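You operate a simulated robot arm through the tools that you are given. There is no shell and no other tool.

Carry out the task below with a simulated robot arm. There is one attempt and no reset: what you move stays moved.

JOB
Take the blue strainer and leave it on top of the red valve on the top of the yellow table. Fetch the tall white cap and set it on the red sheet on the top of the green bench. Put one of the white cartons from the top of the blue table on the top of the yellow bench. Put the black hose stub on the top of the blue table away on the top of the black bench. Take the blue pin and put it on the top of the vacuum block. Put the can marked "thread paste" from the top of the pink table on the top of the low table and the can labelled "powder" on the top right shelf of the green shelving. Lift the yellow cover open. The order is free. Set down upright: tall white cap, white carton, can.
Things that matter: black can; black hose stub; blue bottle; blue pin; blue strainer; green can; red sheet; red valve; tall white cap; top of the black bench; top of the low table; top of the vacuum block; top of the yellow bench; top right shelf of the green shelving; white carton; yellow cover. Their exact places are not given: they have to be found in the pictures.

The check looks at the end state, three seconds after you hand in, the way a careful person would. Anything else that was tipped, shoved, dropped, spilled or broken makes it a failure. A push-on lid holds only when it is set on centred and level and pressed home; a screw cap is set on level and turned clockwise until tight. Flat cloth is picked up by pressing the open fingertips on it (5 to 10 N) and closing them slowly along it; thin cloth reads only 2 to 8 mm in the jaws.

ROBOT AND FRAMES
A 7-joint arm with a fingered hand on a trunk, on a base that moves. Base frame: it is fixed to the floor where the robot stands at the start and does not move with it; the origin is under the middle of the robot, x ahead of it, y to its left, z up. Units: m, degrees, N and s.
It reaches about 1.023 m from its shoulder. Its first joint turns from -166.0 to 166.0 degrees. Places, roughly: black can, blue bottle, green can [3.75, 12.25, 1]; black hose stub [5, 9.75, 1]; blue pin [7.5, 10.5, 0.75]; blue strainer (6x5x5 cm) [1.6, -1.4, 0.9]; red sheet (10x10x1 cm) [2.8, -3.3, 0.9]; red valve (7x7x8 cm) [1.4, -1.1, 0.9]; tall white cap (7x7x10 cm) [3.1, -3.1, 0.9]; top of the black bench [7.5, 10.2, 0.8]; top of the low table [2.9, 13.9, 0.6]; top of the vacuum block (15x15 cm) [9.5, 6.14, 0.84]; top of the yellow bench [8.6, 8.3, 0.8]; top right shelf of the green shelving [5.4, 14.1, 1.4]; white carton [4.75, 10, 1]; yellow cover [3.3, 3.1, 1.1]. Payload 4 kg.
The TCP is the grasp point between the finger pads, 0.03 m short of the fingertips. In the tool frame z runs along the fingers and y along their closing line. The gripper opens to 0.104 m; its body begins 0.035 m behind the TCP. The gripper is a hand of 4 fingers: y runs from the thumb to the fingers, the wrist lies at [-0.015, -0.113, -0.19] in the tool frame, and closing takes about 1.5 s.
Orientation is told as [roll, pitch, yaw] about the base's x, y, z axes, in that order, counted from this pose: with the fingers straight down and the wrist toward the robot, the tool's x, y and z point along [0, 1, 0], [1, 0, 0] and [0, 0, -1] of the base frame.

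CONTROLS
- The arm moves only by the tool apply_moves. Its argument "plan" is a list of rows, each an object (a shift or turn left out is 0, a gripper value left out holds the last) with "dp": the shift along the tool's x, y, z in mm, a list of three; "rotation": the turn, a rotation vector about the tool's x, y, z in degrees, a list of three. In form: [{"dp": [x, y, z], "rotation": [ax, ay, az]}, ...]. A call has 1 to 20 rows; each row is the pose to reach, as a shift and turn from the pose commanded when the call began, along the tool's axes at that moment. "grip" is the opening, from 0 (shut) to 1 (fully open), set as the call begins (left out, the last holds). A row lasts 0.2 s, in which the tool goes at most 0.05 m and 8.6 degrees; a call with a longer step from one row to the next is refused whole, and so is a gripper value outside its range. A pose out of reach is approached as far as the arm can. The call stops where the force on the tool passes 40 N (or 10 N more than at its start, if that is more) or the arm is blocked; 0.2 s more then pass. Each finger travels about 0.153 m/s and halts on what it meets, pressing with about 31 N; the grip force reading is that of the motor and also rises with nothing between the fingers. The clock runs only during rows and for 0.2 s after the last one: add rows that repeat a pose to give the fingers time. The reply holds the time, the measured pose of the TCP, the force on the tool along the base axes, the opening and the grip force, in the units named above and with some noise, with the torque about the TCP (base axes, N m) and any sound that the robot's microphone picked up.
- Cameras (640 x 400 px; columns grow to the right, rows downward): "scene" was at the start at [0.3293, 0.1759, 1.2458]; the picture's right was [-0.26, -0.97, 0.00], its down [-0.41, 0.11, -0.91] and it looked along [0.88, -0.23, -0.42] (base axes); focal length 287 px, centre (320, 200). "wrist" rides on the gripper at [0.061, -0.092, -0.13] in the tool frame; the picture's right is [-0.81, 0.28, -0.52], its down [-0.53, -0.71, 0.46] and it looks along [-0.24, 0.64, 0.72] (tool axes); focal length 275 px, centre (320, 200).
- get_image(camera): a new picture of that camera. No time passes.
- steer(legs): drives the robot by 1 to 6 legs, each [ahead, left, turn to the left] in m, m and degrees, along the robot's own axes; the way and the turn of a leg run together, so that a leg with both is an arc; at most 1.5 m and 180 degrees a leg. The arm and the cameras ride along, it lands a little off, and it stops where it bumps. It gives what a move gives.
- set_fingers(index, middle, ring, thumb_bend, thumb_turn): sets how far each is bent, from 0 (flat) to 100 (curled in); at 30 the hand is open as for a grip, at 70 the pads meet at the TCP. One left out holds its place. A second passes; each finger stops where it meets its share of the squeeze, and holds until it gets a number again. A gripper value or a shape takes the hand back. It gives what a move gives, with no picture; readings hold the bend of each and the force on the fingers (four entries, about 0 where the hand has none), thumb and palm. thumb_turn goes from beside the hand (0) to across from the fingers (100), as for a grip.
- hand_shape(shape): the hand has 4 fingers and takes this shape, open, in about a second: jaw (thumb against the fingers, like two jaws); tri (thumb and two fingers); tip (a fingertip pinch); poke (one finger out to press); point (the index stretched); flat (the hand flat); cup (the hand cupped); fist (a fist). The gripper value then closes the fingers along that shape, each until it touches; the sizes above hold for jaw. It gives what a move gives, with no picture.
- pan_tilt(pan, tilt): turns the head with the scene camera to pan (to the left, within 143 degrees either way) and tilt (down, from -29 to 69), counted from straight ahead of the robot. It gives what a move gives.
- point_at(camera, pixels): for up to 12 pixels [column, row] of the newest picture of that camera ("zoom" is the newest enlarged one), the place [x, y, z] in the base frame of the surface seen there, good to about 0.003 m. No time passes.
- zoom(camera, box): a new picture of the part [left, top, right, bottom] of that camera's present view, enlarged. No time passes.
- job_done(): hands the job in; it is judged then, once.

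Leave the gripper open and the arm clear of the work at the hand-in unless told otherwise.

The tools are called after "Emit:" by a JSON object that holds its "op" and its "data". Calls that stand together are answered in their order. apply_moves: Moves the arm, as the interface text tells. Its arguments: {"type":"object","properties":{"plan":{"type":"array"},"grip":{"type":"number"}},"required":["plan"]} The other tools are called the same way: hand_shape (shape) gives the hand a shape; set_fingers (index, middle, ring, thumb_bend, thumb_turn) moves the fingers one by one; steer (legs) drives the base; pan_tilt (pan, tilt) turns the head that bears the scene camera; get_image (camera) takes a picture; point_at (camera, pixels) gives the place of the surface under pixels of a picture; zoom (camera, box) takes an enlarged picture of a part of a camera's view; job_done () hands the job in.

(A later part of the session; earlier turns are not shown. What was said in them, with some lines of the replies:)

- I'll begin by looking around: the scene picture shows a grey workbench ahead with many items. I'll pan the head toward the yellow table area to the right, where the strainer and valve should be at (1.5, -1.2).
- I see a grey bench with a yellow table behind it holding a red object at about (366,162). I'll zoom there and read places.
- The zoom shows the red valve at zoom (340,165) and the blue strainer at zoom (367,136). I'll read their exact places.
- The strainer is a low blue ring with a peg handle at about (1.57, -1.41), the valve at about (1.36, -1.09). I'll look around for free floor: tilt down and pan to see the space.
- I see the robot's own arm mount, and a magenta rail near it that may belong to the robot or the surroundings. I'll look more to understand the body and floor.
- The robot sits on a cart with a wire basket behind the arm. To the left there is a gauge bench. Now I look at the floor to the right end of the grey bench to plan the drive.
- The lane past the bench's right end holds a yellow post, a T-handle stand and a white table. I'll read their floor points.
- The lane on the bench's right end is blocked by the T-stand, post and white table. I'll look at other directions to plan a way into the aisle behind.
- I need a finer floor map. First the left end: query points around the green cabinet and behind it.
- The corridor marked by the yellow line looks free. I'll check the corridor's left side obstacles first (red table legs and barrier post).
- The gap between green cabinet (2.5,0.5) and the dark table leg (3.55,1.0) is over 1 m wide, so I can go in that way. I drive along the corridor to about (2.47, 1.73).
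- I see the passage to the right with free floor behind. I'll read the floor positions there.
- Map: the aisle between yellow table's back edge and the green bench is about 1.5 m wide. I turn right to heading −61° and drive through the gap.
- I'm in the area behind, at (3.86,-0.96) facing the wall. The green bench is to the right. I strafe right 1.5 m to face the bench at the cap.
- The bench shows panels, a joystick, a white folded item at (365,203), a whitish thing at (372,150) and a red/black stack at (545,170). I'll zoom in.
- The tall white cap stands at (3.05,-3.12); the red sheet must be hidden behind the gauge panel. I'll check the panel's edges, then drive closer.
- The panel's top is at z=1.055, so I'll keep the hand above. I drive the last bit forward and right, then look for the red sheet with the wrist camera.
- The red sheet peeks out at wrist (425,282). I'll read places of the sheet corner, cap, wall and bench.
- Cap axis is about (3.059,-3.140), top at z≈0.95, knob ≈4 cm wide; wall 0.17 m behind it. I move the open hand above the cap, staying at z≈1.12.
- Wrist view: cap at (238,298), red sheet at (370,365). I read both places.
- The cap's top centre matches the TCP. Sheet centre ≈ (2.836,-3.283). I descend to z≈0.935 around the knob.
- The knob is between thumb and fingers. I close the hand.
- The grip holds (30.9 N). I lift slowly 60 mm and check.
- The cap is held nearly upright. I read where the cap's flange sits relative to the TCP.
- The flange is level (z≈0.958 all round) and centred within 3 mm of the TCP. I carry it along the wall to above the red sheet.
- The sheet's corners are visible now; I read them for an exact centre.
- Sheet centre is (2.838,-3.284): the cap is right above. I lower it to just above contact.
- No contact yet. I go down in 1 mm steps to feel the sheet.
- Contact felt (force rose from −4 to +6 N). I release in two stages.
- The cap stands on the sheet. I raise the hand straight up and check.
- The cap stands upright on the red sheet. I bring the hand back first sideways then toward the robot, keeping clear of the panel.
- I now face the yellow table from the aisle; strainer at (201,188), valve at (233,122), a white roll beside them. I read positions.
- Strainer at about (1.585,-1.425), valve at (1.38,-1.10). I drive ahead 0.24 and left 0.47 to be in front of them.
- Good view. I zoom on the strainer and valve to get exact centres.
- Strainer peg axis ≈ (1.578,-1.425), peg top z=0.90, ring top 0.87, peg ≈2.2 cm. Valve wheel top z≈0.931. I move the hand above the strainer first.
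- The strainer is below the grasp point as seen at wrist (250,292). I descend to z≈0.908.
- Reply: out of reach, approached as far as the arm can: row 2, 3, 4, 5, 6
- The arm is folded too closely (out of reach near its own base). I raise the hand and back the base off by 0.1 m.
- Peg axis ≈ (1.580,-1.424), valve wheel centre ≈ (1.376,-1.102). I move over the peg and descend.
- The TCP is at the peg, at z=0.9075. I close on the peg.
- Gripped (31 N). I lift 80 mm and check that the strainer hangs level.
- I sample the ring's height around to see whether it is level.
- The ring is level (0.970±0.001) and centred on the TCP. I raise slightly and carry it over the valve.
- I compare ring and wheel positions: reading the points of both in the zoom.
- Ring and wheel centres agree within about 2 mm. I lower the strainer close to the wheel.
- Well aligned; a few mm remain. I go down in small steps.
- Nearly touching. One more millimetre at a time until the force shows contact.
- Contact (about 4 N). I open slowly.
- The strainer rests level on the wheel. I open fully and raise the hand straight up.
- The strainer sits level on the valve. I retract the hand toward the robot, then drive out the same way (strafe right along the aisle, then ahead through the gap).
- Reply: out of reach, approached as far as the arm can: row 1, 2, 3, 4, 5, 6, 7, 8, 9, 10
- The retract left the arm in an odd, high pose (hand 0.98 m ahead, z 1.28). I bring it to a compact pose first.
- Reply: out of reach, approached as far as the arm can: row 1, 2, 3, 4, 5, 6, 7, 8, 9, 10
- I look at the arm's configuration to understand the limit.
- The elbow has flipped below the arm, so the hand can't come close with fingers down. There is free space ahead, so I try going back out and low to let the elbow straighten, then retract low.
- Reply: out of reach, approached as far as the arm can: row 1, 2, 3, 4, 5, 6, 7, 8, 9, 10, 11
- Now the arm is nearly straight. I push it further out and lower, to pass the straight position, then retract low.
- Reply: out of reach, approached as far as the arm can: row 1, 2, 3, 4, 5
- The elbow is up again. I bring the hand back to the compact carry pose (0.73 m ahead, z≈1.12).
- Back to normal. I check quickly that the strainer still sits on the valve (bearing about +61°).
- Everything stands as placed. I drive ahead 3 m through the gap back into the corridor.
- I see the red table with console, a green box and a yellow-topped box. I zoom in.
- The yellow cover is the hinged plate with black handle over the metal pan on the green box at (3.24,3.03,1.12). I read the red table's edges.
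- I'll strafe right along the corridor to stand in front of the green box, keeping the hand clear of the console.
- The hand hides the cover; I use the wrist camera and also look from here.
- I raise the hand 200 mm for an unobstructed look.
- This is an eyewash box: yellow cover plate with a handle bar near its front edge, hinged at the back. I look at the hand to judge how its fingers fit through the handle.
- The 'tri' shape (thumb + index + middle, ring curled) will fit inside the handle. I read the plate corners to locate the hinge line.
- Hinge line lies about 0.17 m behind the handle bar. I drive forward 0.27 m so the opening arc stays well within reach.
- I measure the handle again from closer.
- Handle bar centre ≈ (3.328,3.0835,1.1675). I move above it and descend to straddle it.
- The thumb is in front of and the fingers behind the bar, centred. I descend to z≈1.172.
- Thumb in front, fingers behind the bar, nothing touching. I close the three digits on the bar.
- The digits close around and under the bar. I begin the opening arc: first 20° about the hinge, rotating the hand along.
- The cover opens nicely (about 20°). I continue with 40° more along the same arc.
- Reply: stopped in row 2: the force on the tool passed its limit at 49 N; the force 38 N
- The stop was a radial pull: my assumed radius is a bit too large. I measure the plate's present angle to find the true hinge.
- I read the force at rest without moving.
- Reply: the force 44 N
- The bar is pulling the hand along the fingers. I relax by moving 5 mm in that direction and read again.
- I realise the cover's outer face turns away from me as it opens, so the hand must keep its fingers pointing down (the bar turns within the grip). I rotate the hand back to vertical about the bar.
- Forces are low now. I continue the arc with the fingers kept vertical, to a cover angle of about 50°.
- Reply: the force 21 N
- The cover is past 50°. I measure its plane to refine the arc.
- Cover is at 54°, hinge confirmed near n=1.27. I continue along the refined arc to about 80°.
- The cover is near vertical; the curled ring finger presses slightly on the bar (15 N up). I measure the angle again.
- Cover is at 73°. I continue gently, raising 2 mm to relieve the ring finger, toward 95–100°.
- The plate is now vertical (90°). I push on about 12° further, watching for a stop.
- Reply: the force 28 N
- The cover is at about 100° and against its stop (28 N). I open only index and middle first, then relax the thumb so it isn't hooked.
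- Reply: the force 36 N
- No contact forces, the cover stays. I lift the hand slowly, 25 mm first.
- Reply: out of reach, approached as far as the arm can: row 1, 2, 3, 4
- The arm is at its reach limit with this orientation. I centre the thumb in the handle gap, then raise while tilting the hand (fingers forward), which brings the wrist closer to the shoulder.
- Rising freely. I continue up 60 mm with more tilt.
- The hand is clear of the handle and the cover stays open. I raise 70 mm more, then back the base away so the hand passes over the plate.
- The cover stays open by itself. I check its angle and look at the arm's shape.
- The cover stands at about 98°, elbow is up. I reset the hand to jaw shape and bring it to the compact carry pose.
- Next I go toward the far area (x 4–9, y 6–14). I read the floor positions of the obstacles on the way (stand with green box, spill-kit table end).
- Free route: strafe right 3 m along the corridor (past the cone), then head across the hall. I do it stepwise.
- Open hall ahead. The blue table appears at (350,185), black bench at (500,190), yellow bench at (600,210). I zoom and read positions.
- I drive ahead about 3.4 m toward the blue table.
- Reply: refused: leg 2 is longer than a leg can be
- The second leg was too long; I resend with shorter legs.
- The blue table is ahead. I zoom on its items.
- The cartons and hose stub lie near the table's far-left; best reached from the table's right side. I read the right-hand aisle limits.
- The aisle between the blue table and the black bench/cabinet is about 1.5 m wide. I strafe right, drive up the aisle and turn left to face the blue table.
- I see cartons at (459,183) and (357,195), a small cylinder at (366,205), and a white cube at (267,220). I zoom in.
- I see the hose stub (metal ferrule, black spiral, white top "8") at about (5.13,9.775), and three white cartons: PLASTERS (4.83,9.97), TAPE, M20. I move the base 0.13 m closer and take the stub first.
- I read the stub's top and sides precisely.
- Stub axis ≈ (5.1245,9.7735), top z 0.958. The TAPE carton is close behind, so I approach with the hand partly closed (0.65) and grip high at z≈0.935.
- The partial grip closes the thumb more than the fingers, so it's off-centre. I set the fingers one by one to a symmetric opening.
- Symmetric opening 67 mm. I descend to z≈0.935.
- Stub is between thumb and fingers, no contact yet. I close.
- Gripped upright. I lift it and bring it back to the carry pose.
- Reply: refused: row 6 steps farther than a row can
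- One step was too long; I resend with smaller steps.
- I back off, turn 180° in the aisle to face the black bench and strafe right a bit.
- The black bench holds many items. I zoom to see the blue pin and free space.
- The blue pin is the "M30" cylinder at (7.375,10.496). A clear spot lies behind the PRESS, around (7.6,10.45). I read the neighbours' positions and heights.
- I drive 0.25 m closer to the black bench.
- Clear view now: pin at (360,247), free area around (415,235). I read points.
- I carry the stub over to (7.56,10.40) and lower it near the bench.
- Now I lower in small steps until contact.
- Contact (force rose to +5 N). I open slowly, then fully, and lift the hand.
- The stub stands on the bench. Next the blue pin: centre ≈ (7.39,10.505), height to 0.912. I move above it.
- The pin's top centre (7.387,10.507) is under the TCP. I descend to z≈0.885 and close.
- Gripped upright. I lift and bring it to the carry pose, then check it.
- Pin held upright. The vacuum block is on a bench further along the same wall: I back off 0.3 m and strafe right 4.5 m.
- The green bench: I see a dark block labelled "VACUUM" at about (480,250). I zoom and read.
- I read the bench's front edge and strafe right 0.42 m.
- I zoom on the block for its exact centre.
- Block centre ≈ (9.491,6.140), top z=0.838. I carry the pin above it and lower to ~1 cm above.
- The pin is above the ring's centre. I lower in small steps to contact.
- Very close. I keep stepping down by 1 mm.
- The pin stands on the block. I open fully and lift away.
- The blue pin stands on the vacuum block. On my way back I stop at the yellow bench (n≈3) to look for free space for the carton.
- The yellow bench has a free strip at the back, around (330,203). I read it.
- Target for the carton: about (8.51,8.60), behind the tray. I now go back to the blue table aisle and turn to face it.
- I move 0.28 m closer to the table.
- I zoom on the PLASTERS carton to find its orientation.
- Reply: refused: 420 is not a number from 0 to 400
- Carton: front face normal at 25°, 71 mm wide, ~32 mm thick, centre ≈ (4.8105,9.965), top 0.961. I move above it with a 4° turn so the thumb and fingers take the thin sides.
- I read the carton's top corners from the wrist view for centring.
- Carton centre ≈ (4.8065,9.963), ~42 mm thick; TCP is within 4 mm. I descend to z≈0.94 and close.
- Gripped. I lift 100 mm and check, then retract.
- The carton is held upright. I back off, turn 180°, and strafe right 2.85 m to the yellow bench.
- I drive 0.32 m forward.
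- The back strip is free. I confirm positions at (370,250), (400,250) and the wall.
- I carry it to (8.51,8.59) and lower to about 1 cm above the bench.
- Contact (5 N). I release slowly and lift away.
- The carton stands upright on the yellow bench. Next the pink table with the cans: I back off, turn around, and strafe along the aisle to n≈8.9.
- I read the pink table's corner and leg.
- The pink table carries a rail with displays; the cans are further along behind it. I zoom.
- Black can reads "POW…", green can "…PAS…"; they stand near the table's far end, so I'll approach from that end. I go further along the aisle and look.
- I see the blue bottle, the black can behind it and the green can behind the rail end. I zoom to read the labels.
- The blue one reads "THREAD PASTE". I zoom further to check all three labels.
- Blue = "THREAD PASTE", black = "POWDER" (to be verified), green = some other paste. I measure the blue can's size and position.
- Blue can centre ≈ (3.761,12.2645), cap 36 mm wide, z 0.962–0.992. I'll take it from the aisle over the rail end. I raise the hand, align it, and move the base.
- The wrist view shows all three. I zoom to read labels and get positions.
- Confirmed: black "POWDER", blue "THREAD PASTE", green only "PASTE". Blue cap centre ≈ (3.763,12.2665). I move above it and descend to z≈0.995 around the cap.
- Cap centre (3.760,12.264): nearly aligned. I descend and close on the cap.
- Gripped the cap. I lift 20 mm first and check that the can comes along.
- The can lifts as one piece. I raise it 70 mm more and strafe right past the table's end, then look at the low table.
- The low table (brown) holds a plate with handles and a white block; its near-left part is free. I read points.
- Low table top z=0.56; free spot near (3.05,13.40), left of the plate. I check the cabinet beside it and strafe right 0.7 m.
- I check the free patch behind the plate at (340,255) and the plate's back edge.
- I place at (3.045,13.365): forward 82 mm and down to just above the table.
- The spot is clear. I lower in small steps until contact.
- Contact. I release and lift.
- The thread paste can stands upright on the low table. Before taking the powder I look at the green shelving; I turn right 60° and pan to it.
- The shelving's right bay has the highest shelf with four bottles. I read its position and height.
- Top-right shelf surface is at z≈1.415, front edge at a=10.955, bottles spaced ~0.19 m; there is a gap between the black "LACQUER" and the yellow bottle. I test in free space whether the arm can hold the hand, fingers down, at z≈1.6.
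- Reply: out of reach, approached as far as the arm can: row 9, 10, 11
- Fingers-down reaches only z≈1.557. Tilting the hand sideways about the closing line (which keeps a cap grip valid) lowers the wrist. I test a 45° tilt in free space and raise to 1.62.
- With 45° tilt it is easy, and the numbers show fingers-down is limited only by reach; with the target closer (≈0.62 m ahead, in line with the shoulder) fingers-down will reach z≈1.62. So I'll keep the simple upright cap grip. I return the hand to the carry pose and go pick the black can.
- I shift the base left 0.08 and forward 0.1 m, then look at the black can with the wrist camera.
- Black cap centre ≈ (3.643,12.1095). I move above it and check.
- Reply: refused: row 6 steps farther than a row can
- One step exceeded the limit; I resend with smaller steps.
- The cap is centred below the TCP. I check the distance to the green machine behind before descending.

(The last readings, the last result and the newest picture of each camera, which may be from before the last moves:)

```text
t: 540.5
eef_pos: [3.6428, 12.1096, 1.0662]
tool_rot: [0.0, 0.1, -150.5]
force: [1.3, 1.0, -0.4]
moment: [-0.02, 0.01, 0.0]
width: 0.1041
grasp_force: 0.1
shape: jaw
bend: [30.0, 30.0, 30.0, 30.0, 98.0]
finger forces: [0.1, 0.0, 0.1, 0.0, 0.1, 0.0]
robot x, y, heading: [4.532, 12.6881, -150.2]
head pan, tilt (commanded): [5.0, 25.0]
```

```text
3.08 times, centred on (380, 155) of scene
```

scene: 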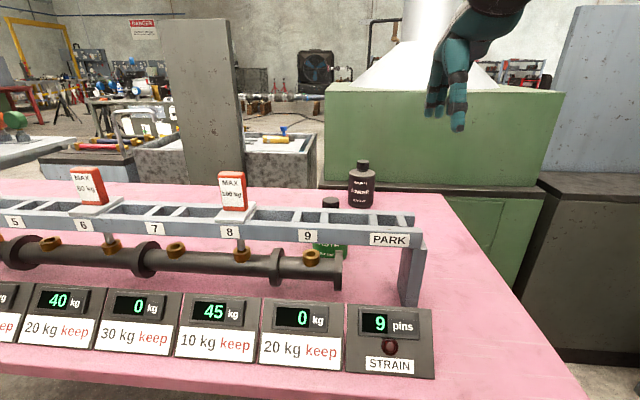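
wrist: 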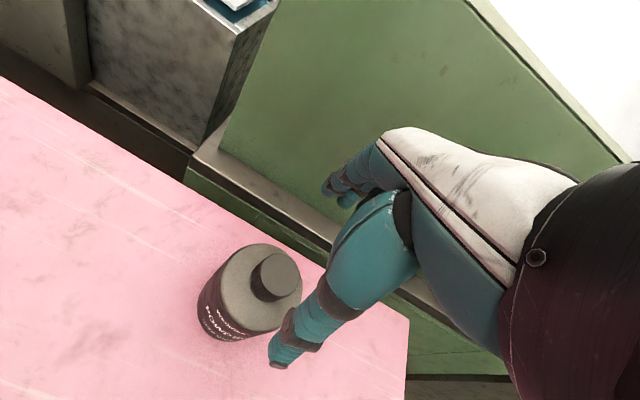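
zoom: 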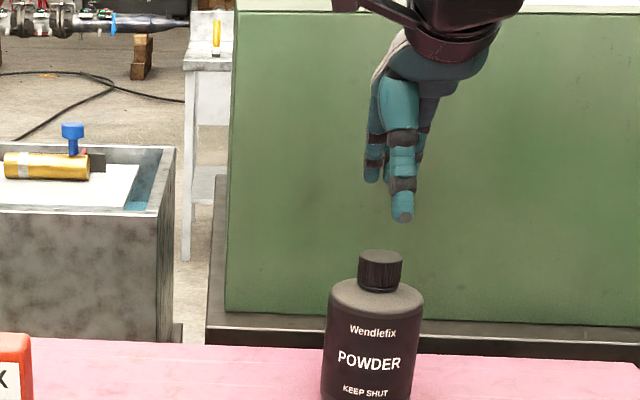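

Green wall is 0.1 m beyond the fingers — fine. I descend to z≈0.996 and close on the cap.

Emit:
{"op": "apply_moves", "data": {"plan": [{"dp": [0, 1, 25]}, {"dp": [0, 1, 48]}, {"dp": [0, 1, 61]}, {"dp": [0, 1, 70]}, {"dp": [0, 1, 70]}]}}

Emit:
{"op": "apply_moves", "data": {"plan": [{"dp": [0, 0, 0]}, {"dp": [0, 0, 0]}, {"dp": [0, 0, 0]}, {"dp": [0, 0, 0]}, {"dp": [0, 0, 0]}, {"dp": [0, 0, 0]}, {"dp": [0, 0, 0]}, {"dp": [0, 0, 0]}, {"dp": [0, 0, 0]}], "grip": 0.05}}

Emit:
{"op": "apply_moves", "data": {"plan": [{"dp": [0, 0, -6]}, {"dp": [0, 0, -14]}, {"dp": [0, 0, -25]}, {"dp": [0, 0, -25]}]}}

Emit:
{"op": "zoom", "data": {"camera": "scene", "box": [310, 90, 450, 220]}}

Emit:
{"op": "get_image", "data": {"camera": "wrist"}}

```text
t: 541.7
eef_pos: [3.6419, 12.1084, 0.9979]
tool_rot: [0.0, 0.0, -150.5]
force: [0.5, 0.4, -0.6]
moment: [-0.02, 0.02, -0.02]
width: 0.1039
grasp_force: 0.1
shape: jaw
bend: [30.0, 30.0, 30.0, 30.0, 98.0]
finger forces: [0.0, 0.0, 0.0, 0.0, 0.0, 0.0]
robot x, y, heading: [4.5332, 12.6853, -150.4]
head pan, tilt (commanded): [5.0, 25.0]
```

```text
t: 543.7
eef_pos: [3.6393, 12.1084, 0.9977]
tool_rot: [0.1, 0.0, -150.4]
force: [1.6, 0.0, -0.4]
moment: [-0.02, -0.04, -0.01]
width: 0.0263
grasp_force: 31.3
shape: jaw
bend: [74.0, 57.0, 61.0, 75.0, 100.0]
finger forces: [17.3, 8.2, 0.1, 0.0, 26.5, 0.0]
robot x, y, heading: [4.531, 12.6861, -150.2]
head pan, tilt (commanded): [5.0, 25.0]
```

```text
t: 544.7
eef_pos: [3.6416, 12.1086, 1.0217]
tool_rot: [0.0, 0.1, -150.5]
force: [-0.5, -0.4, -4.5]
moment: [0.01, 0.0, 0.01]
width: 0.0262
grasp_force: 30.9
shape: jaw
bend: [74.0, 57.0, 61.0, 75.0, 100.0]
finger forces: [17.7, 8.5, 0.1, 0.1, 26.1, 0.1]
robot x, y, heading: [4.531, 12.6893, -150.0]
head pan, tilt (commanded): [5.0, 25.0]
```

```text
3.08 times, centred on (380, 155) of scene
```

zoom: 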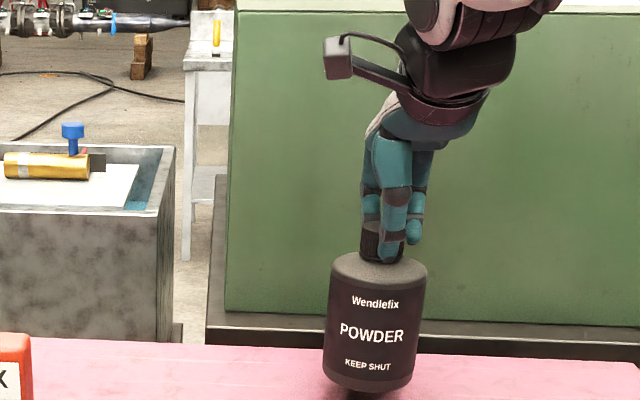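

```text
taken
```

wrist: 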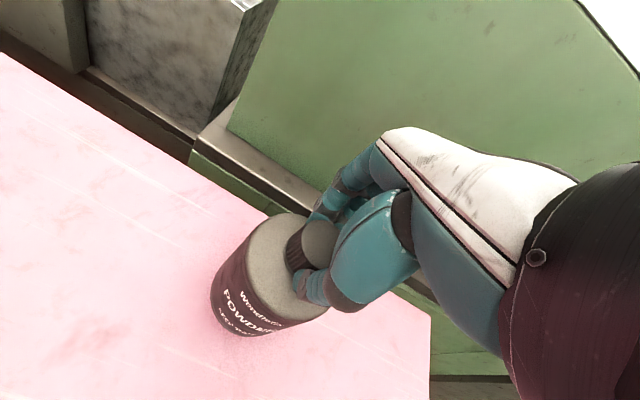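

The powder can lifts with its cap. I raise it 60 mm more and strafe right past the table end, then bring the hand to the carry pose.

Emit:
{"op": "apply_moves", "data": {"plan": [{"dp": [0, 0, -20]}, {"dp": [0, 0, -45]}, {"dp": [0, 0, -60]}, {"dp": [0, 0, -60]}]}}

Emit:
{"op": "steer", "data": {"legs": [[0, -0.72, 0]]}}

Emit:
{"op": "apply_moves", "data": {"plan": [{"dp": [0, -40, -5]}, {"dp": [0, -80, -10]}, {"dp": [0, -120, -20]}, {"dp": [0, -160, -30]}, {"dp": [0, -200, -45]}, {"dp": [0, -240, -60]}, {"dp": [0, -280, -80]}, {"dp": [0, -305, -100]}, {"dp": [0, -305, -100]}]}}

Emit:
{"op": "get_image", "data": {"camera": "wrist"}}

```text
t: 545.7
eef_pos: [3.6414, 12.1093, 1.0828]
tool_rot: [0.0, 0.0, -150.5]
force: [-0.1, 0.0, -4.5]
moment: [-0.04, -0.01, 0.03]
width: 0.0262
grasp_force: 31.0
shape: jaw
bend: [74.0, 57.0, 61.0, 75.0, 100.0]
finger forces: [17.8, 8.6, 0.0, 0.0, 26.1, 0.0]
robot x, y, heading: [4.5317, 12.6873, -150.0]
head pan, tilt (commanded): [5.0, 25.0]
```

```text
t: 549.6
eef_pos: [3.284, 12.7361, 1.0834]
tool_rot: [0.1, 0.1, -150.7]
force: [-0.9, -0.8, -5.0]
moment: [0.02, 0.06, 0.02]
width: 0.026
grasp_force: 30.7
shape: jaw
bend: [74.0, 57.0, 61.0, 75.0, 100.0]
finger forces: [17.7, 8.6, 0.0, 0.0, 26.1, 0.1]
robot x, y, heading: [4.1771, 13.3102, -150.6]
head pan, tilt (commanded): [5.0, 25.0]
```

```text
t: 551.6
eef_pos: [3.5513, 12.8848, 1.182]
tool_rot: [0.0, 0.1, -150.6]
force: [-0.3, 0.3, -5.4]
moment: [-0.02, 0.02, 0.01]
width: 0.026
grasp_force: 31.1
shape: jaw
bend: [74.0, 57.0, 61.0, 75.0, 100.0]
finger forces: [18.1, 8.6, 0.0, 0.1, 25.9, 0.0]
robot x, y, heading: [4.1759, 13.313, -150.4]
head pan, tilt (commanded): [5.0, 25.0]
```

```text
taken
```

wrist: 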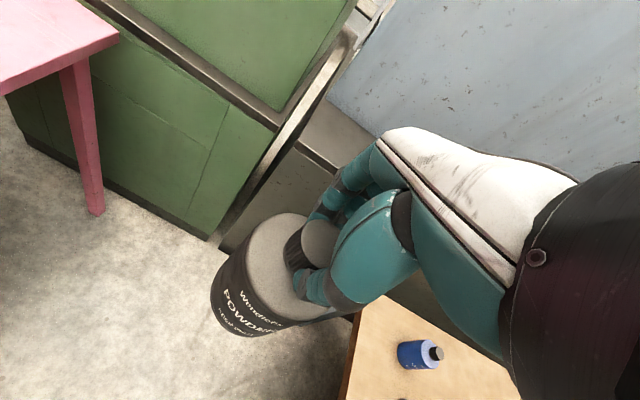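

The thread paste stands well on the low table (seen at wrist (420,353)). I back off and turn 180° to face the shelving.

Emit:
{"op": "steer", "data": {"legs": [[-0.25, 0, 0], [0, 0, 90], [0, 0, 90]]}}

Emit:
{"op": "pan_tilt", "data": {"pan": 0, "tilt": -10}}

Emit:
{"op": "get_image", "data": {"camera": "scene"}}

```text
t: 561.1
eef_pos: [5.0245, 13.8594, 1.1826]
tool_rot: [0.1, 0.1, 29.2]
force: [0.3, 0.2, -4.6]
moment: [-0.02, 0.02, 0.01]
width: 0.0257
grasp_force: 31.2
shape: jaw
bend: [74.0, 57.0, 61.0, 75.0, 100.0]
finger forces: [17.7, 8.9, 0.1, 0.0, 25.2, 0.0]
robot x, y, heading: [4.3995, 13.4375, 29.5]
head pan, tilt (commanded): [5.0, 25.0]
```

```text
t: 562.1
eef_pos: [5.0238, 13.8602, 1.1824]
tool_rot: [0.1, 0.1, 29.2]
force: [0.3, -0.4, -3.8]
moment: [-0.03, -0.01, -0.03]
width: 0.0259
grasp_force: 30.7
shape: jaw
bend: [74.0, 57.0, 61.0, 75.0, 100.0]
finger forces: [17.6, 8.9, 0.0, 0.1, 25.1, 0.0]
robot x, y, heading: [4.3931, 13.4338, 29.5]
head pan, tilt (commanded): [0.0, -10.0]
```

```text
taken
```

scene: 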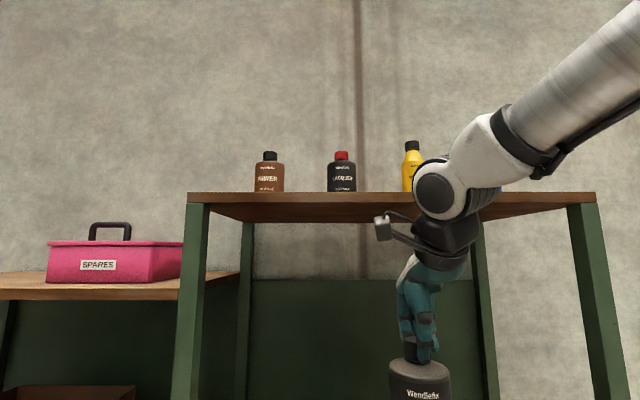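

I raise the can high while drawing it in: target about 0.55 m ahead, in line with the shoulder, z≈1.62.

Emit:
{"op": "apply_moves", "data": {"plan": [{"dp": [-15, -17, -34]}, {"dp": [-30, -34, -68]}, {"dp": [-45, -51, -102]}, {"dp": [-60, -68, -136]}, {"dp": [-75, -85, -170]}, {"dp": [-90, -102, -204]}, {"dp": [-105, -119, -238]}, {"dp": [-120, -136, -272]}, {"dp": [-135, -153, -306]}, {"dp": [-150, -170, -340]}, {"dp": [-165, -187, -374]}, {"dp": [-180, -204, -408]}, {"dp": [-190, -210, -438]}, {"dp": [-190, -210, -438]}]}}

Emit:
{"op": "get_image", "data": {"camera": "scene"}}

Emit:
{"op": "get_image", "data": {"camera": "wrist"}}

```text
t: 565.1
eef_pos: [4.9337, 13.5922, 1.6199]
tool_rot: [0.1, 0.1, 29.2]
force: [0.2, 0.3, -4.3]
moment: [0.0, 0.01, 0.02]
width: 0.0256
grasp_force: 31.1
shape: jaw
bend: [74.0, 57.0, 61.0, 75.0, 100.0]
finger forces: [17.9, 9.3, 0.0, 0.1, 25.4, 0.0]
robot x, y, heading: [4.3963, 13.4348, 29.4]
head pan, tilt (commanded): [0.0, -10.0]
```

```text
taken
```

scene: 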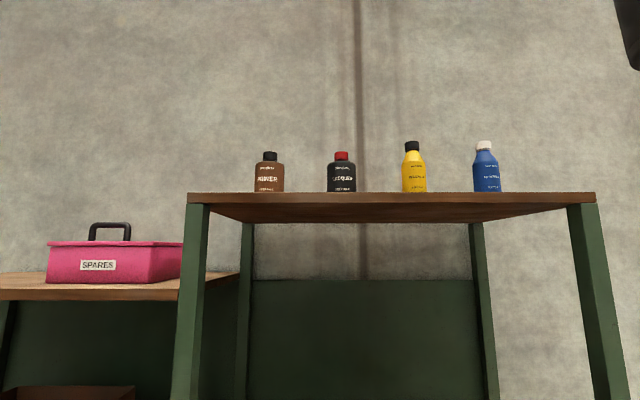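

```text
taken
```

wrist: 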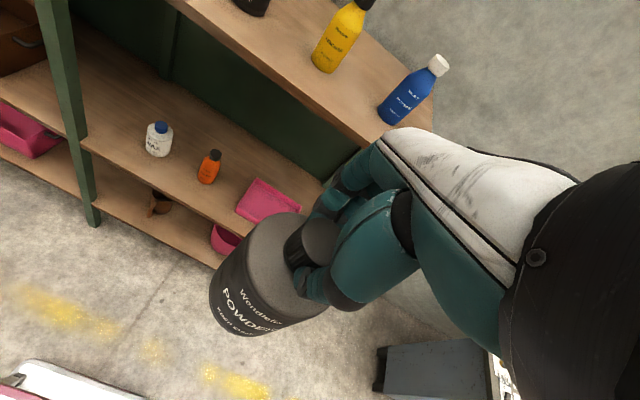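

The arm reaches z=1.62 and the wrist camera sees the shelf top. I read the bottles' bases and the shelf edge.

Emit:
{"op": "point_at", "data": {"camera": "wrist", "pixels": [[323, 68], [312, 62], [387, 118], [378, 112], [250, 10], [360, 100], [350, 130], [300, 85], [280, 45], [365, 75], [428, 125], [345, 15]]}}

Emit:
{"op": "zoom", "data": {"camera": "wrist", "box": [160, 0, 460, 160]}}

```text
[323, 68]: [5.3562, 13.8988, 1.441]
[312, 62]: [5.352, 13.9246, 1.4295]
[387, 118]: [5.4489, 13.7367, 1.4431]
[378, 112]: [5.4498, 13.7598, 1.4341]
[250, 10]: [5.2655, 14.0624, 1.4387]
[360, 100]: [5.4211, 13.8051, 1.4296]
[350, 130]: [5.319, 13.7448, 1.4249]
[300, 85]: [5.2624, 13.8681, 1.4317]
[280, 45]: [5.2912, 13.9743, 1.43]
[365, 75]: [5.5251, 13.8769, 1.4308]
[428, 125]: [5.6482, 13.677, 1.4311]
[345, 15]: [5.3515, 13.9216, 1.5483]
```

```text
2.13 times, centred on (310, 80) of wrist
```

zoom: 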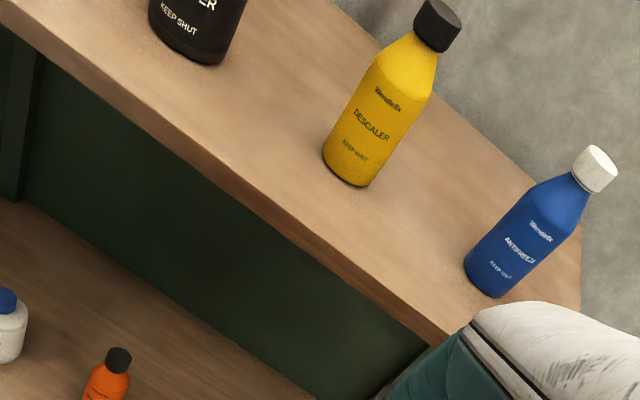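

Shelf surface z=1.43. Target between LACQUER and DESCALER: (5.290,13.990). I strafe left 0.155 m and drive forward 0.40 m with the can held high.

Emit:
{"op": "steer", "data": {"legs": [[0, 0.155, 0], [0.4, 0, 0]]}}

Emit:
{"op": "get_image", "data": {"camera": "scene"}}

Emit:
{"op": "get_image", "data": {"camera": "wrist"}}

```text
t: 568.6
eef_pos: [5.2043, 13.9221, 1.621]
tool_rot: [0.0, 0.1, 29.2]
force: [0.8, -0.2, -3.9]
moment: [-0.02, 0.06, -0.04]
width: 0.0259
grasp_force: 30.5
shape: jaw
bend: [74.0, 57.0, 61.0, 75.0, 100.0]
finger forces: [18.0, 9.2, 0.0, 0.0, 25.4, 0.0]
robot x, y, heading: [4.6639, 13.7667, 29.2]
head pan, tilt (commanded): [0.0, -10.0]
```

```text
taken
```

scene: 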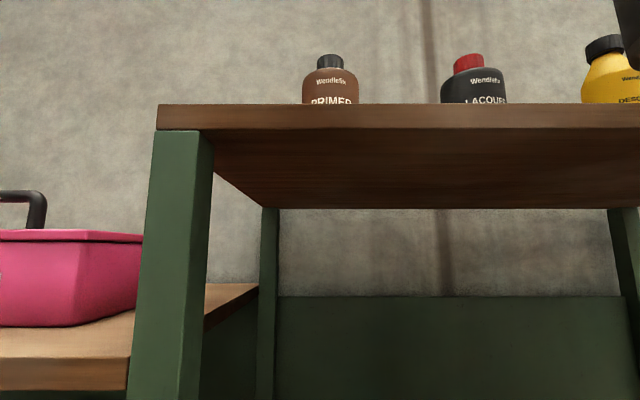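

```text
taken
```

wrist: 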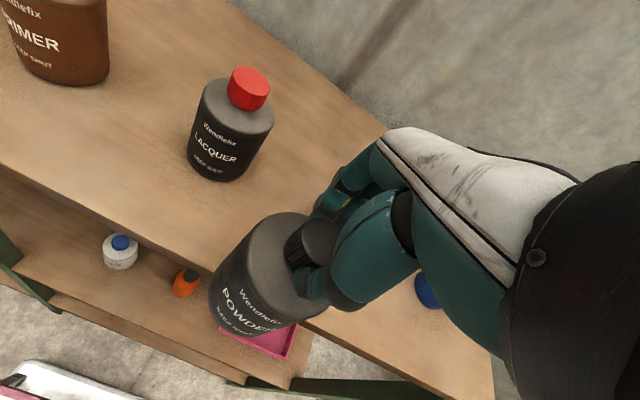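

I read the LACQUER bottle's place from here and the shelf edge.

Emit:
{"op": "point_at", "data": {"camera": "wrist", "pixels": [[248, 88], [225, 172], [190, 160], [255, 150], [245, 200], [200, 240], [300, 190], [425, 290], [60, 75], [250, 250]]}}

```text
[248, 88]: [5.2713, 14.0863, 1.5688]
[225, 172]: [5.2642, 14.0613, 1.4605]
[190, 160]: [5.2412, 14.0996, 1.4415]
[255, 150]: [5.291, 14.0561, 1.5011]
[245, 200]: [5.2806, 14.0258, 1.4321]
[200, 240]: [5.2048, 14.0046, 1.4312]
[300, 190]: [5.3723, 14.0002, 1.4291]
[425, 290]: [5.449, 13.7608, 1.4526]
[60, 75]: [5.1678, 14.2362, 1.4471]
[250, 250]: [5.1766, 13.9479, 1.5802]
```

Lacquer is at (5.272,14.087), descaler at ≈(5.386,13.92); gap centre → target (5.2935,13.9835). I extend the arm forward 108 mm, staying 2 cm above the shelf.

Emit:
{"op": "apply_moves", "data": {"plan": [{"dp": [2, 18, 7]}, {"dp": [4, 36, 12]}, {"dp": [6, 54, 16]}, {"dp": [8, 72, 20]}, {"dp": [9, 90, 22]}, {"dp": [10, 108, 24]}, {"dp": [10, 108, 24]}]}}

Emit:
{"op": "get_image", "data": {"camera": "wrist"}}

Emit:
{"op": "pan_tilt", "data": {"pan": -20, "tilt": -25}}

Emit:
{"op": "get_image", "data": {"camera": "scene"}}

```text
t: 570.2
eef_pos: [5.2941, 13.9836, 1.5948]
tool_rot: [-0.1, 0.1, 29.1]
force: [-0.4, -0.5, -4.3]
moment: [-0.03, 0.0, -0.02]
width: 0.0253
grasp_force: 31.4
shape: jaw
bend: [74.0, 57.0, 61.0, 75.0, 100.0]
finger forces: [18.0, 9.2, 0.0, 0.1, 25.3, 0.0]
robot x, y, heading: [4.6691, 13.7633, 29.3]
head pan, tilt (commanded): [0.0, -10.0]
```

```text
taken
```

wrist: 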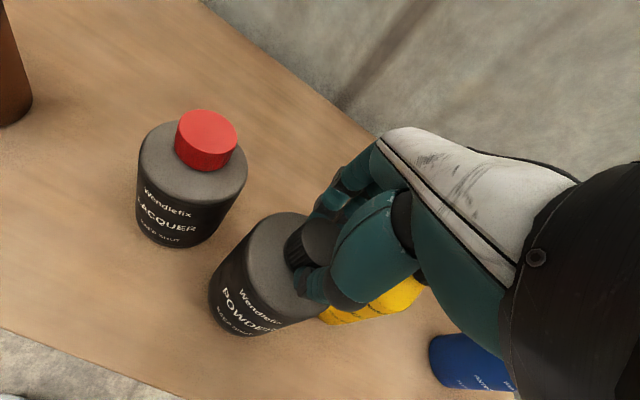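

```text
t: 571.0
eef_pos: [5.2943, 13.9838, 1.5958]
tool_rot: [0.0, 0.0, 29.1]
force: [-0.5, 0.0, -4.0]
moment: [0.0, -0.03, 0.01]
width: 0.0255
grasp_force: 31.3
shape: jaw
bend: [74.0, 57.0, 61.0, 75.0, 100.0]
finger forces: [18.0, 9.3, 0.1, 0.0, 25.3, 0.0]
robot x, y, heading: [4.6658, 13.7647, 29.4]
head pan, tilt (commanded): [-20.0, -25.0]
```

```text
taken
```

scene: 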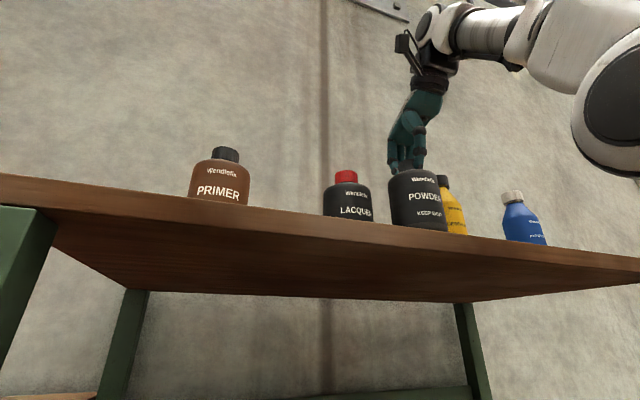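

Clear on both sides. I lower in small steps to contact (expected at TCP z≈1.578).

Emit:
{"op": "apply_moves", "data": {"plan": [{"dp": [0, 0, 4]}, {"dp": [0, 0, 8]}, {"dp": [0, 0, 11]}, {"dp": [0, 0, 13]}, {"dp": [0, 0, 13]}]}}

```text
t: 572.2
eef_pos: [5.2938, 13.9835, 1.5837]
tool_rot: [0.0, 0.2, 29.1]
force: [-0.1, 0.0, -4.3]
moment: [-0.02, -0.03, 0.01]
width: 0.0257
grasp_force: 30.8
shape: jaw
bend: [74.0, 57.0, 61.0, 75.0, 100.0]
finger forces: [18.1, 9.2, 0.1, 0.1, 25.3, 0.0]
robot x, y, heading: [4.6702, 13.7623, 29.5]
head pan, tilt (commanded): [-20.0, -25.0]
```

Emit:
{"op": "apply_moves", "data": {"plan": [{"dp": [0, 0, 1.5]}, {"dp": [0, 0, 3]}, {"dp": [0, 0, 3]}]}}

```text
t: 573.0
eef_pos: [5.2942, 13.9831, 1.5802]
tool_rot: [0.0, 0.0, 29.1]
force: [0.2, 0.6, -5.1]
moment: [0.03, -0.02, -0.04]
width: 0.0259
grasp_force: 30.6
shape: jaw
bend: [74.0, 57.0, 61.0, 75.0, 100.0]
finger forces: [18.0, 9.3, 0.1, 0.1, 25.2, 0.1]
robot x, y, heading: [4.6602, 13.7652, 29.6]
head pan, tilt (commanded): [-20.0, -25.0]
```

Emit:
{"op": "apply_moves", "data": {"plan": [{"dp": [0, 0, 1]}, {"dp": [0, 0, 2]}, {"dp": [0, 0, 2]}]}}

```text
t: 573.8
eef_pos: [5.2935, 13.9823, 1.5781]
tool_rot: [0.1, 0.1, 29.1]
force: [-1.1, -0.9, -1.7]
moment: [0.01, -0.02, 0.0]
width: 0.0259
grasp_force: 30.7
shape: jaw
bend: [74.0, 58.0, 61.0, 75.0, 100.0]
finger forces: [17.8, 9.2, 0.1, 0.0, 25.8, 0.0]
robot x, y, heading: [4.6641, 13.7693, 29.3]
head pan, tilt (commanded): [-20.0, -25.0]
```

Emit:
{"op": "apply_moves", "data": {"plan": [{"dp": [0, 0, 0.8]}, {"dp": [0, 0, 1.2]}, {"dp": [0, 0, 1.2]}]}}

```text
t: 574.6
eef_pos: [5.2916, 13.983, 1.5769]
tool_rot: [0.0, 0.0, 29.0]
force: [-2.4, -1.1, 6.5]
moment: [0.01, -0.02, 0.02]
width: 0.0256
grasp_force: 30.8
shape: jaw
bend: [74.0, 57.0, 61.0, 75.0, 100.0]
finger forces: [17.4, 9.5, 0.0, 0.0, 27.8, 0.0]
robot x, y, heading: [4.6661, 13.767, 29.3]
head pan, tilt (commanded): [-20.0, -25.0]
```

Contact (6.5 N). I release in stages.

Emit:
{"op": "apply_moves", "data": {"plan": [{"dp": [0, 0, 0]}, {"dp": [0, 0, 0]}, {"dp": [0, 0, 0]}], "grip": 0.5}}

Emit:
{"op": "apply_moves", "data": {"plan": [{"dp": [0, 0, 0]}, {"dp": [0, 0, 0]}, {"dp": [0, 0, 0]}, {"dp": [0, 0, 0]}, {"dp": [0, 0, 0]}], "grip": 0.9}}

Emit:
{"op": "get_image", "data": {"camera": "wrist"}}

Emit:
{"op": "get_image", "data": {"camera": "scene"}}

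```text
t: 575.4
eef_pos: [5.2929, 13.9836, 1.5754]
tool_rot: [0.0, 0.1, 29.0]
force: [-0.1, -0.3, -0.3]
moment: [0.01, -0.01, 0.02]
width: 0.0517
grasp_force: 0.0
shape: jaw
bend: [74.0, 45.0, 41.0, 70.0, 100.0]
finger forces: [0.0, 0.0, 0.0, 0.0, 0.0, 0.0]
robot x, y, heading: [4.6693, 13.7643, 29.3]
head pan, tilt (commanded): [-20.0, -25.0]
```

```text
t: 576.6
eef_pos: [5.2933, 13.9831, 1.5758]
tool_rot: [0.0, 0.2, 29.2]
force: [0.0, 0.2, 0.1]
moment: [-0.02, -0.05, 0.01]
width: 0.0934
grasp_force: 0.0
shape: jaw
bend: [29.0, 32.0, 30.0, 35.0, 98.0]
finger forces: [0.1, 0.0, 0.0, 0.1, 0.0, 0.0]
robot x, y, heading: [4.6644, 13.7658, 29.8]
head pan, tilt (commanded): [-20.0, -25.0]
```

```text
taken
```

wrist: 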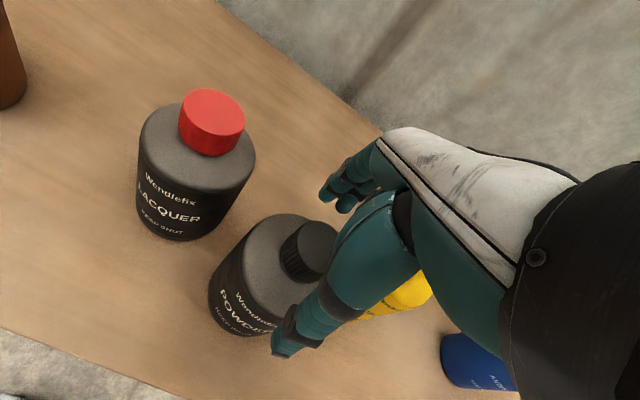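

```text
taken
```

scene: 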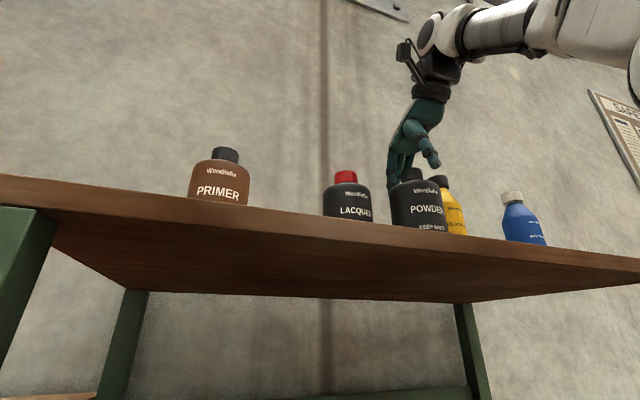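

The can stands released. I raise the hand slowly about 36 mm.

Emit:
{"op": "apply_moves", "data": {"plan": [{"dp": [0, 0, -8]}, {"dp": [0, 0, -16]}, {"dp": [0, 0, -24]}, {"dp": [0, 0, -32]}, {"dp": [0, 0, -36]}, {"dp": [0, 0, -36]}]}}

Emit:
{"op": "get_image", "data": {"camera": "wrist"}}

Emit:
{"op": "get_image", "data": {"camera": "scene"}}

```text
t: 578.0
eef_pos: [5.2935, 13.982, 1.6061]
tool_rot: [0.1, 0.0, 29.2]
force: [0.0, -0.5, 0.7]
moment: [-0.01, 0.03, 0.02]
width: 0.0934
grasp_force: 0.0
shape: jaw
bend: [29.0, 32.0, 30.0, 35.0, 98.0]
finger forces: [0.0, 0.0, 0.0, 0.1, 0.0, 0.0]
out of reach, approached as far as the arm can: row 5, 6
robot x, y, heading: [4.6657, 13.7644, 29.4]
head pan, tilt (commanded): [-20.0, -25.0]
```

```text
taken
```

wrist: 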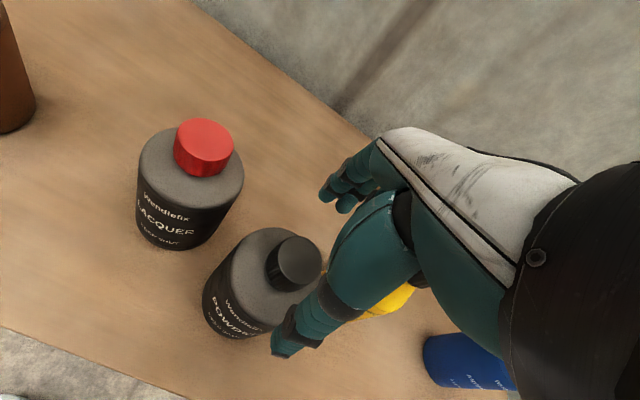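

```text
taken
```

scene: 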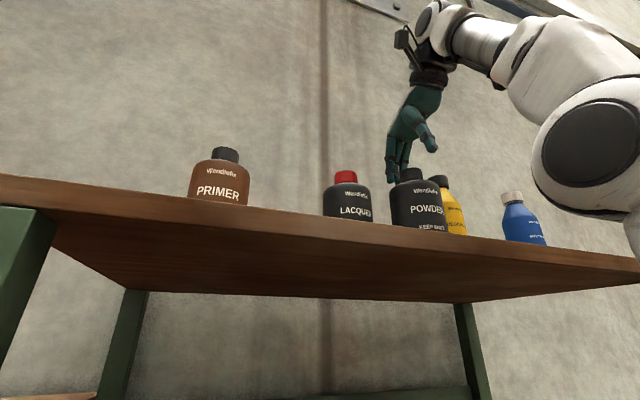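

I have about 5 mm of tip clearance; tilting the hand (fingers forward-up) gives more reach. I tilt 20° while rising.

Emit:
{"op": "apply_moves", "data": {"plan": [{"dp": [0, 0, -5], "rotation": [-5, 0, 0]}, {"dp": [0, 0, -14], "rotation": [-10, 0, 0]}, {"dp": [0, 0, -25], "rotation": [-15, 0, 0]}, {"dp": [0, 0, -38], "rotation": [-20, 0, 0]}, {"dp": [0, 0, -50], "rotation": [-25, 0, 0]}, {"dp": [0, 0, -50], "rotation": [-25, 0, 0]}]}}

Emit:
{"op": "get_image", "data": {"camera": "wrist"}}

Emit:
{"op": "get_image", "data": {"camera": "scene"}}

```text
t: 579.4
eef_pos: [5.2925, 13.9832, 1.6565]
tool_rot: [0.1, -25.0, 29.1]
force: [-0.1, -0.2, 0.1]
moment: [0.03, 0.0, 0.01]
width: 0.0935
grasp_force: 0.1
shape: jaw
bend: [29.0, 32.0, 30.0, 35.0, 98.0]
finger forces: [0.0, 0.0, 0.0, 0.0, 0.0, 0.0]
robot x, y, heading: [4.667, 13.7654, 29.0]
head pan, tilt (commanded): [-20.0, -25.0]
```

```text
taken
```

wrist: 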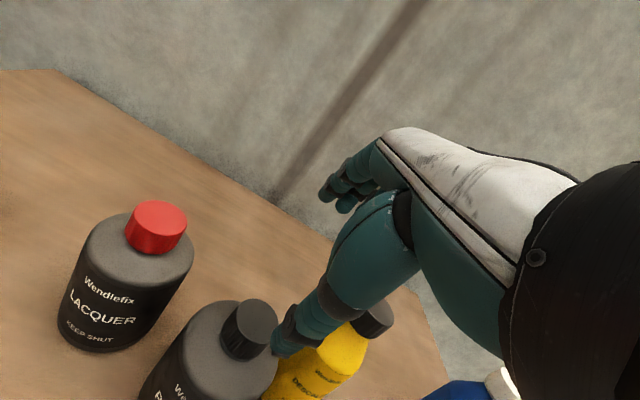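

```text
taken
```

scene: 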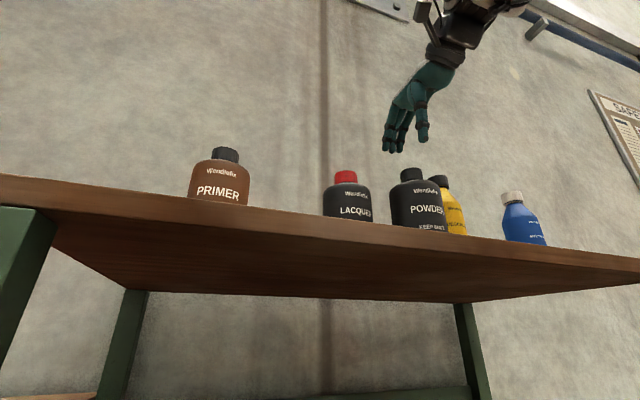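

The hand is well above the can. I back the base away 0.42 m.

Emit:
{"op": "steer", "data": {"legs": [[-0.42, 0, 0]]}}

Emit:
{"op": "pan_tilt", "data": {"pan": 0, "tilt": -10}}

Emit:
{"op": "get_image", "data": {"camera": "scene"}}

Emit:
{"op": "get_image", "data": {"camera": "wrist"}}

```text
t: 582.0
eef_pos: [4.9245, 13.7761, 1.6565]
tool_rot: [0.0, -24.9, 28.9]
force: [-0.7, 0.1, 0.1]
moment: [-0.01, 0.0, -0.01]
width: 0.0933
grasp_force: 0.1
shape: jaw
bend: [29.0, 32.0, 30.0, 35.0, 98.0]
finger forces: [0.0, 0.0, 0.0, 0.0, 0.1, 0.0]
robot x, y, heading: [4.3002, 13.5596, 28.8]
head pan, tilt (commanded): [-20.0, -25.0]
```

```text
t: 582.8
eef_pos: [4.9259, 13.7746, 1.6571]
tool_rot: [0.0, -25.0, 28.9]
force: [-0.1, -0.1, 0.2]
moment: [0.0, 0.0, -0.02]
width: 0.0936
grasp_force: 0.0
shape: jaw
bend: [29.0, 32.0, 30.0, 35.0, 98.0]
finger forces: [0.1, 0.0, 0.1, 0.0, 0.1, 0.0]
robot x, y, heading: [4.2965, 13.5556, 29.1]
head pan, tilt (commanded): [0.0, -10.0]
```

```text
taken
```

scene: 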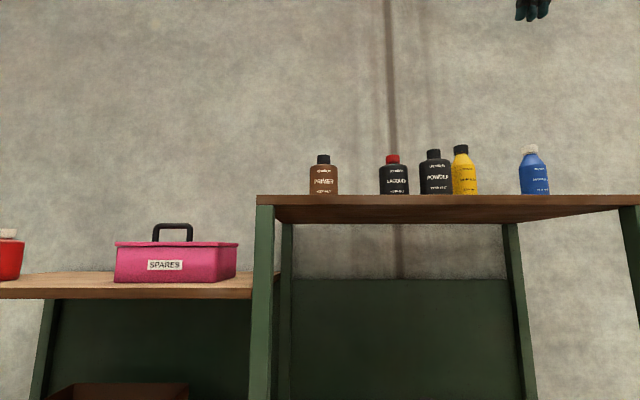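

```text
taken
```

wrist: 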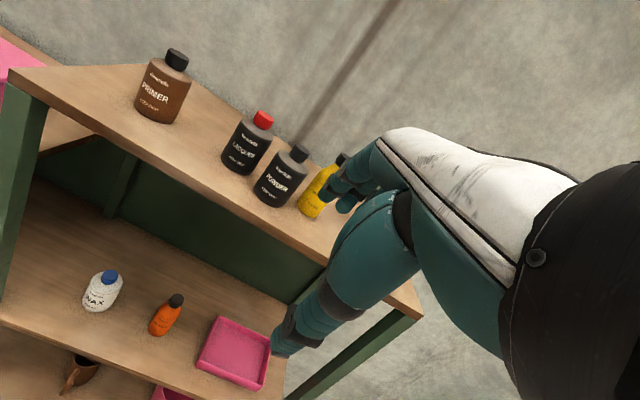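

The powder can stands upright on the top-right shelf. I bring the arm down to the compact pose with the hand open, and look across the hall to check the yellow cover.

Emit:
{"op": "apply_moves", "data": {"plan": [{"dp": [16, -9, 36], "rotation": [2, 0, 0]}, {"dp": [33, -19, 73], "rotation": [4, 0, 0]}, {"dp": [50, -29, 110], "rotation": [6, 0, 0]}, {"dp": [66, -39, 147], "rotation": [8, 0, 0]}, {"dp": [83, -49, 184], "rotation": [10, 0, 0]}, {"dp": [100, -59, 221], "rotation": [12.5, 0, 0]}, {"dp": [116, -69, 258], "rotation": [15, 0, 0]}, {"dp": [133, -79, 295], "rotation": [17.5, 0, 0]}, {"dp": [150, -89, 332], "rotation": [20, 0, 0]}, {"dp": [166, -98, 368], "rotation": [22, 0, 0]}, {"dp": [183, -108, 405], "rotation": [24, 0, 0]}, {"dp": [200, -118, 442], "rotation": [25, 0, 0]}, {"dp": [200, -118, 442], "rotation": [25, 0, 0]}], "grip": 1}}

Emit:
{"op": "pan_tilt", "data": {"pan": -125, "tilt": 5}}

Emit:
{"op": "get_image", "data": {"camera": "scene"}}

```text
t: 585.6
eef_pos: [4.8981, 13.9895, 1.2057]
tool_rot: [0.1, 0.2, 28.9]
force: [-0.2, 0.1, -0.3]
moment: [-0.05, -0.01, -0.02]
width: 0.1039
grasp_force: 0.0
shape: jaw
bend: [30.0, 30.0, 30.0, 30.0, 98.0]
finger forces: [0.0, 0.1, 0.1, 0.0, 0.0, 0.0]
robot x, y, heading: [4.2997, 13.5594, 29.1]
head pan, tilt (commanded): [0.0, -10.0]
```

```text
t: 587.7
eef_pos: [4.8985, 13.9886, 1.2057]
tool_rot: [0.0, 0.2, 28.9]
force: [0.4, 0.7, 0.3]
moment: [0.0, -0.02, 0.01]
width: 0.1036
grasp_force: 0.0
shape: jaw
bend: [30.0, 30.0, 30.0, 30.0, 98.0]
finger forces: [0.0, 0.0, 0.0, 0.0, 0.0, 0.1]
robot x, y, heading: [4.298, 13.5608, 29.3]
head pan, tilt (commanded): [-125.0, 5.0]
```

```text
taken
```

scene: 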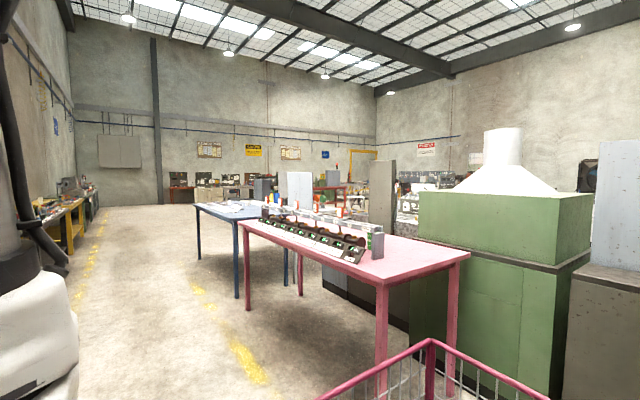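

Emit:
{"op": "zoom", "data": {"camera": "scene", "box": [300, 155, 380, 215]}}

Emit:
{"op": "zoom", "data": {"camera": "scene", "box": [40, 160, 120, 220]}}

```text
6.67 times, centred on (340, 185) of scene
```

zoom: 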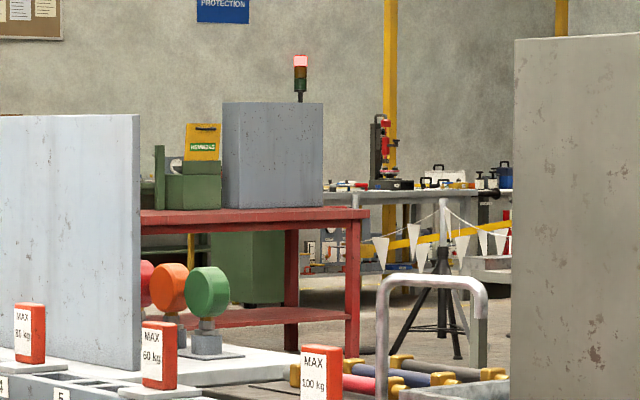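

```text
6.67 times, centred on (80, 190) of scene
```

zoom: 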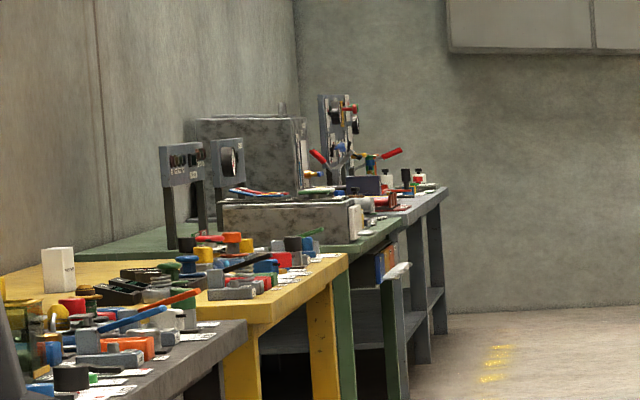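

From here the yellow cover is seen standing open, and the carton is upright on the yellow bench. The cans, stub, pin, strainer and cap were each seen in place after I let go of them. The gripper is open and the arm is clear, so I hand the job in.

Emit:
{"op": "job_done", "data": {}}

```text
The job is handed in.
```

All the moves in the job are done and it is handed in; the result of the check has not come back. I looked at each item after letting go of it.

| Item | Where it is now |
|---|---|
| Blue strainer | Level on top of the red valve on the yellow table |
| Tall white cap | Upright, centred on the red sheet on the green bench |
| White carton | Upright on the back of the yellow bench (I took the one marked "PLASTERS") |
| Black hose stub | Standing on a clear part of the black bench top, not in the tray that holds the other stubs |
| Blue pin (marked "M30") | Standing at the centre of the vacuum block |
| "Thread paste" | Upright on the low table; it was the blue bottle |
| "Powder" | Upright on the top right shelf of the green shelving, between two of the bottles already there; it was the black can |
| Yellow cover (eyewash box) | Open at about 98°, held by its own stop |

While I opened the cover, the force on the handle passed the 40 N limit once, peaking at 49 N. I eased off and finished the opening at lower force, and the cover stayed open afterwards.

While I was leaving the yellow table the arm's elbow flipped, so I checked: the strainer was still in place on the valve. I saw nothing tipped, shoved or dropped.

The gripper is open and the arm is clear of the work.
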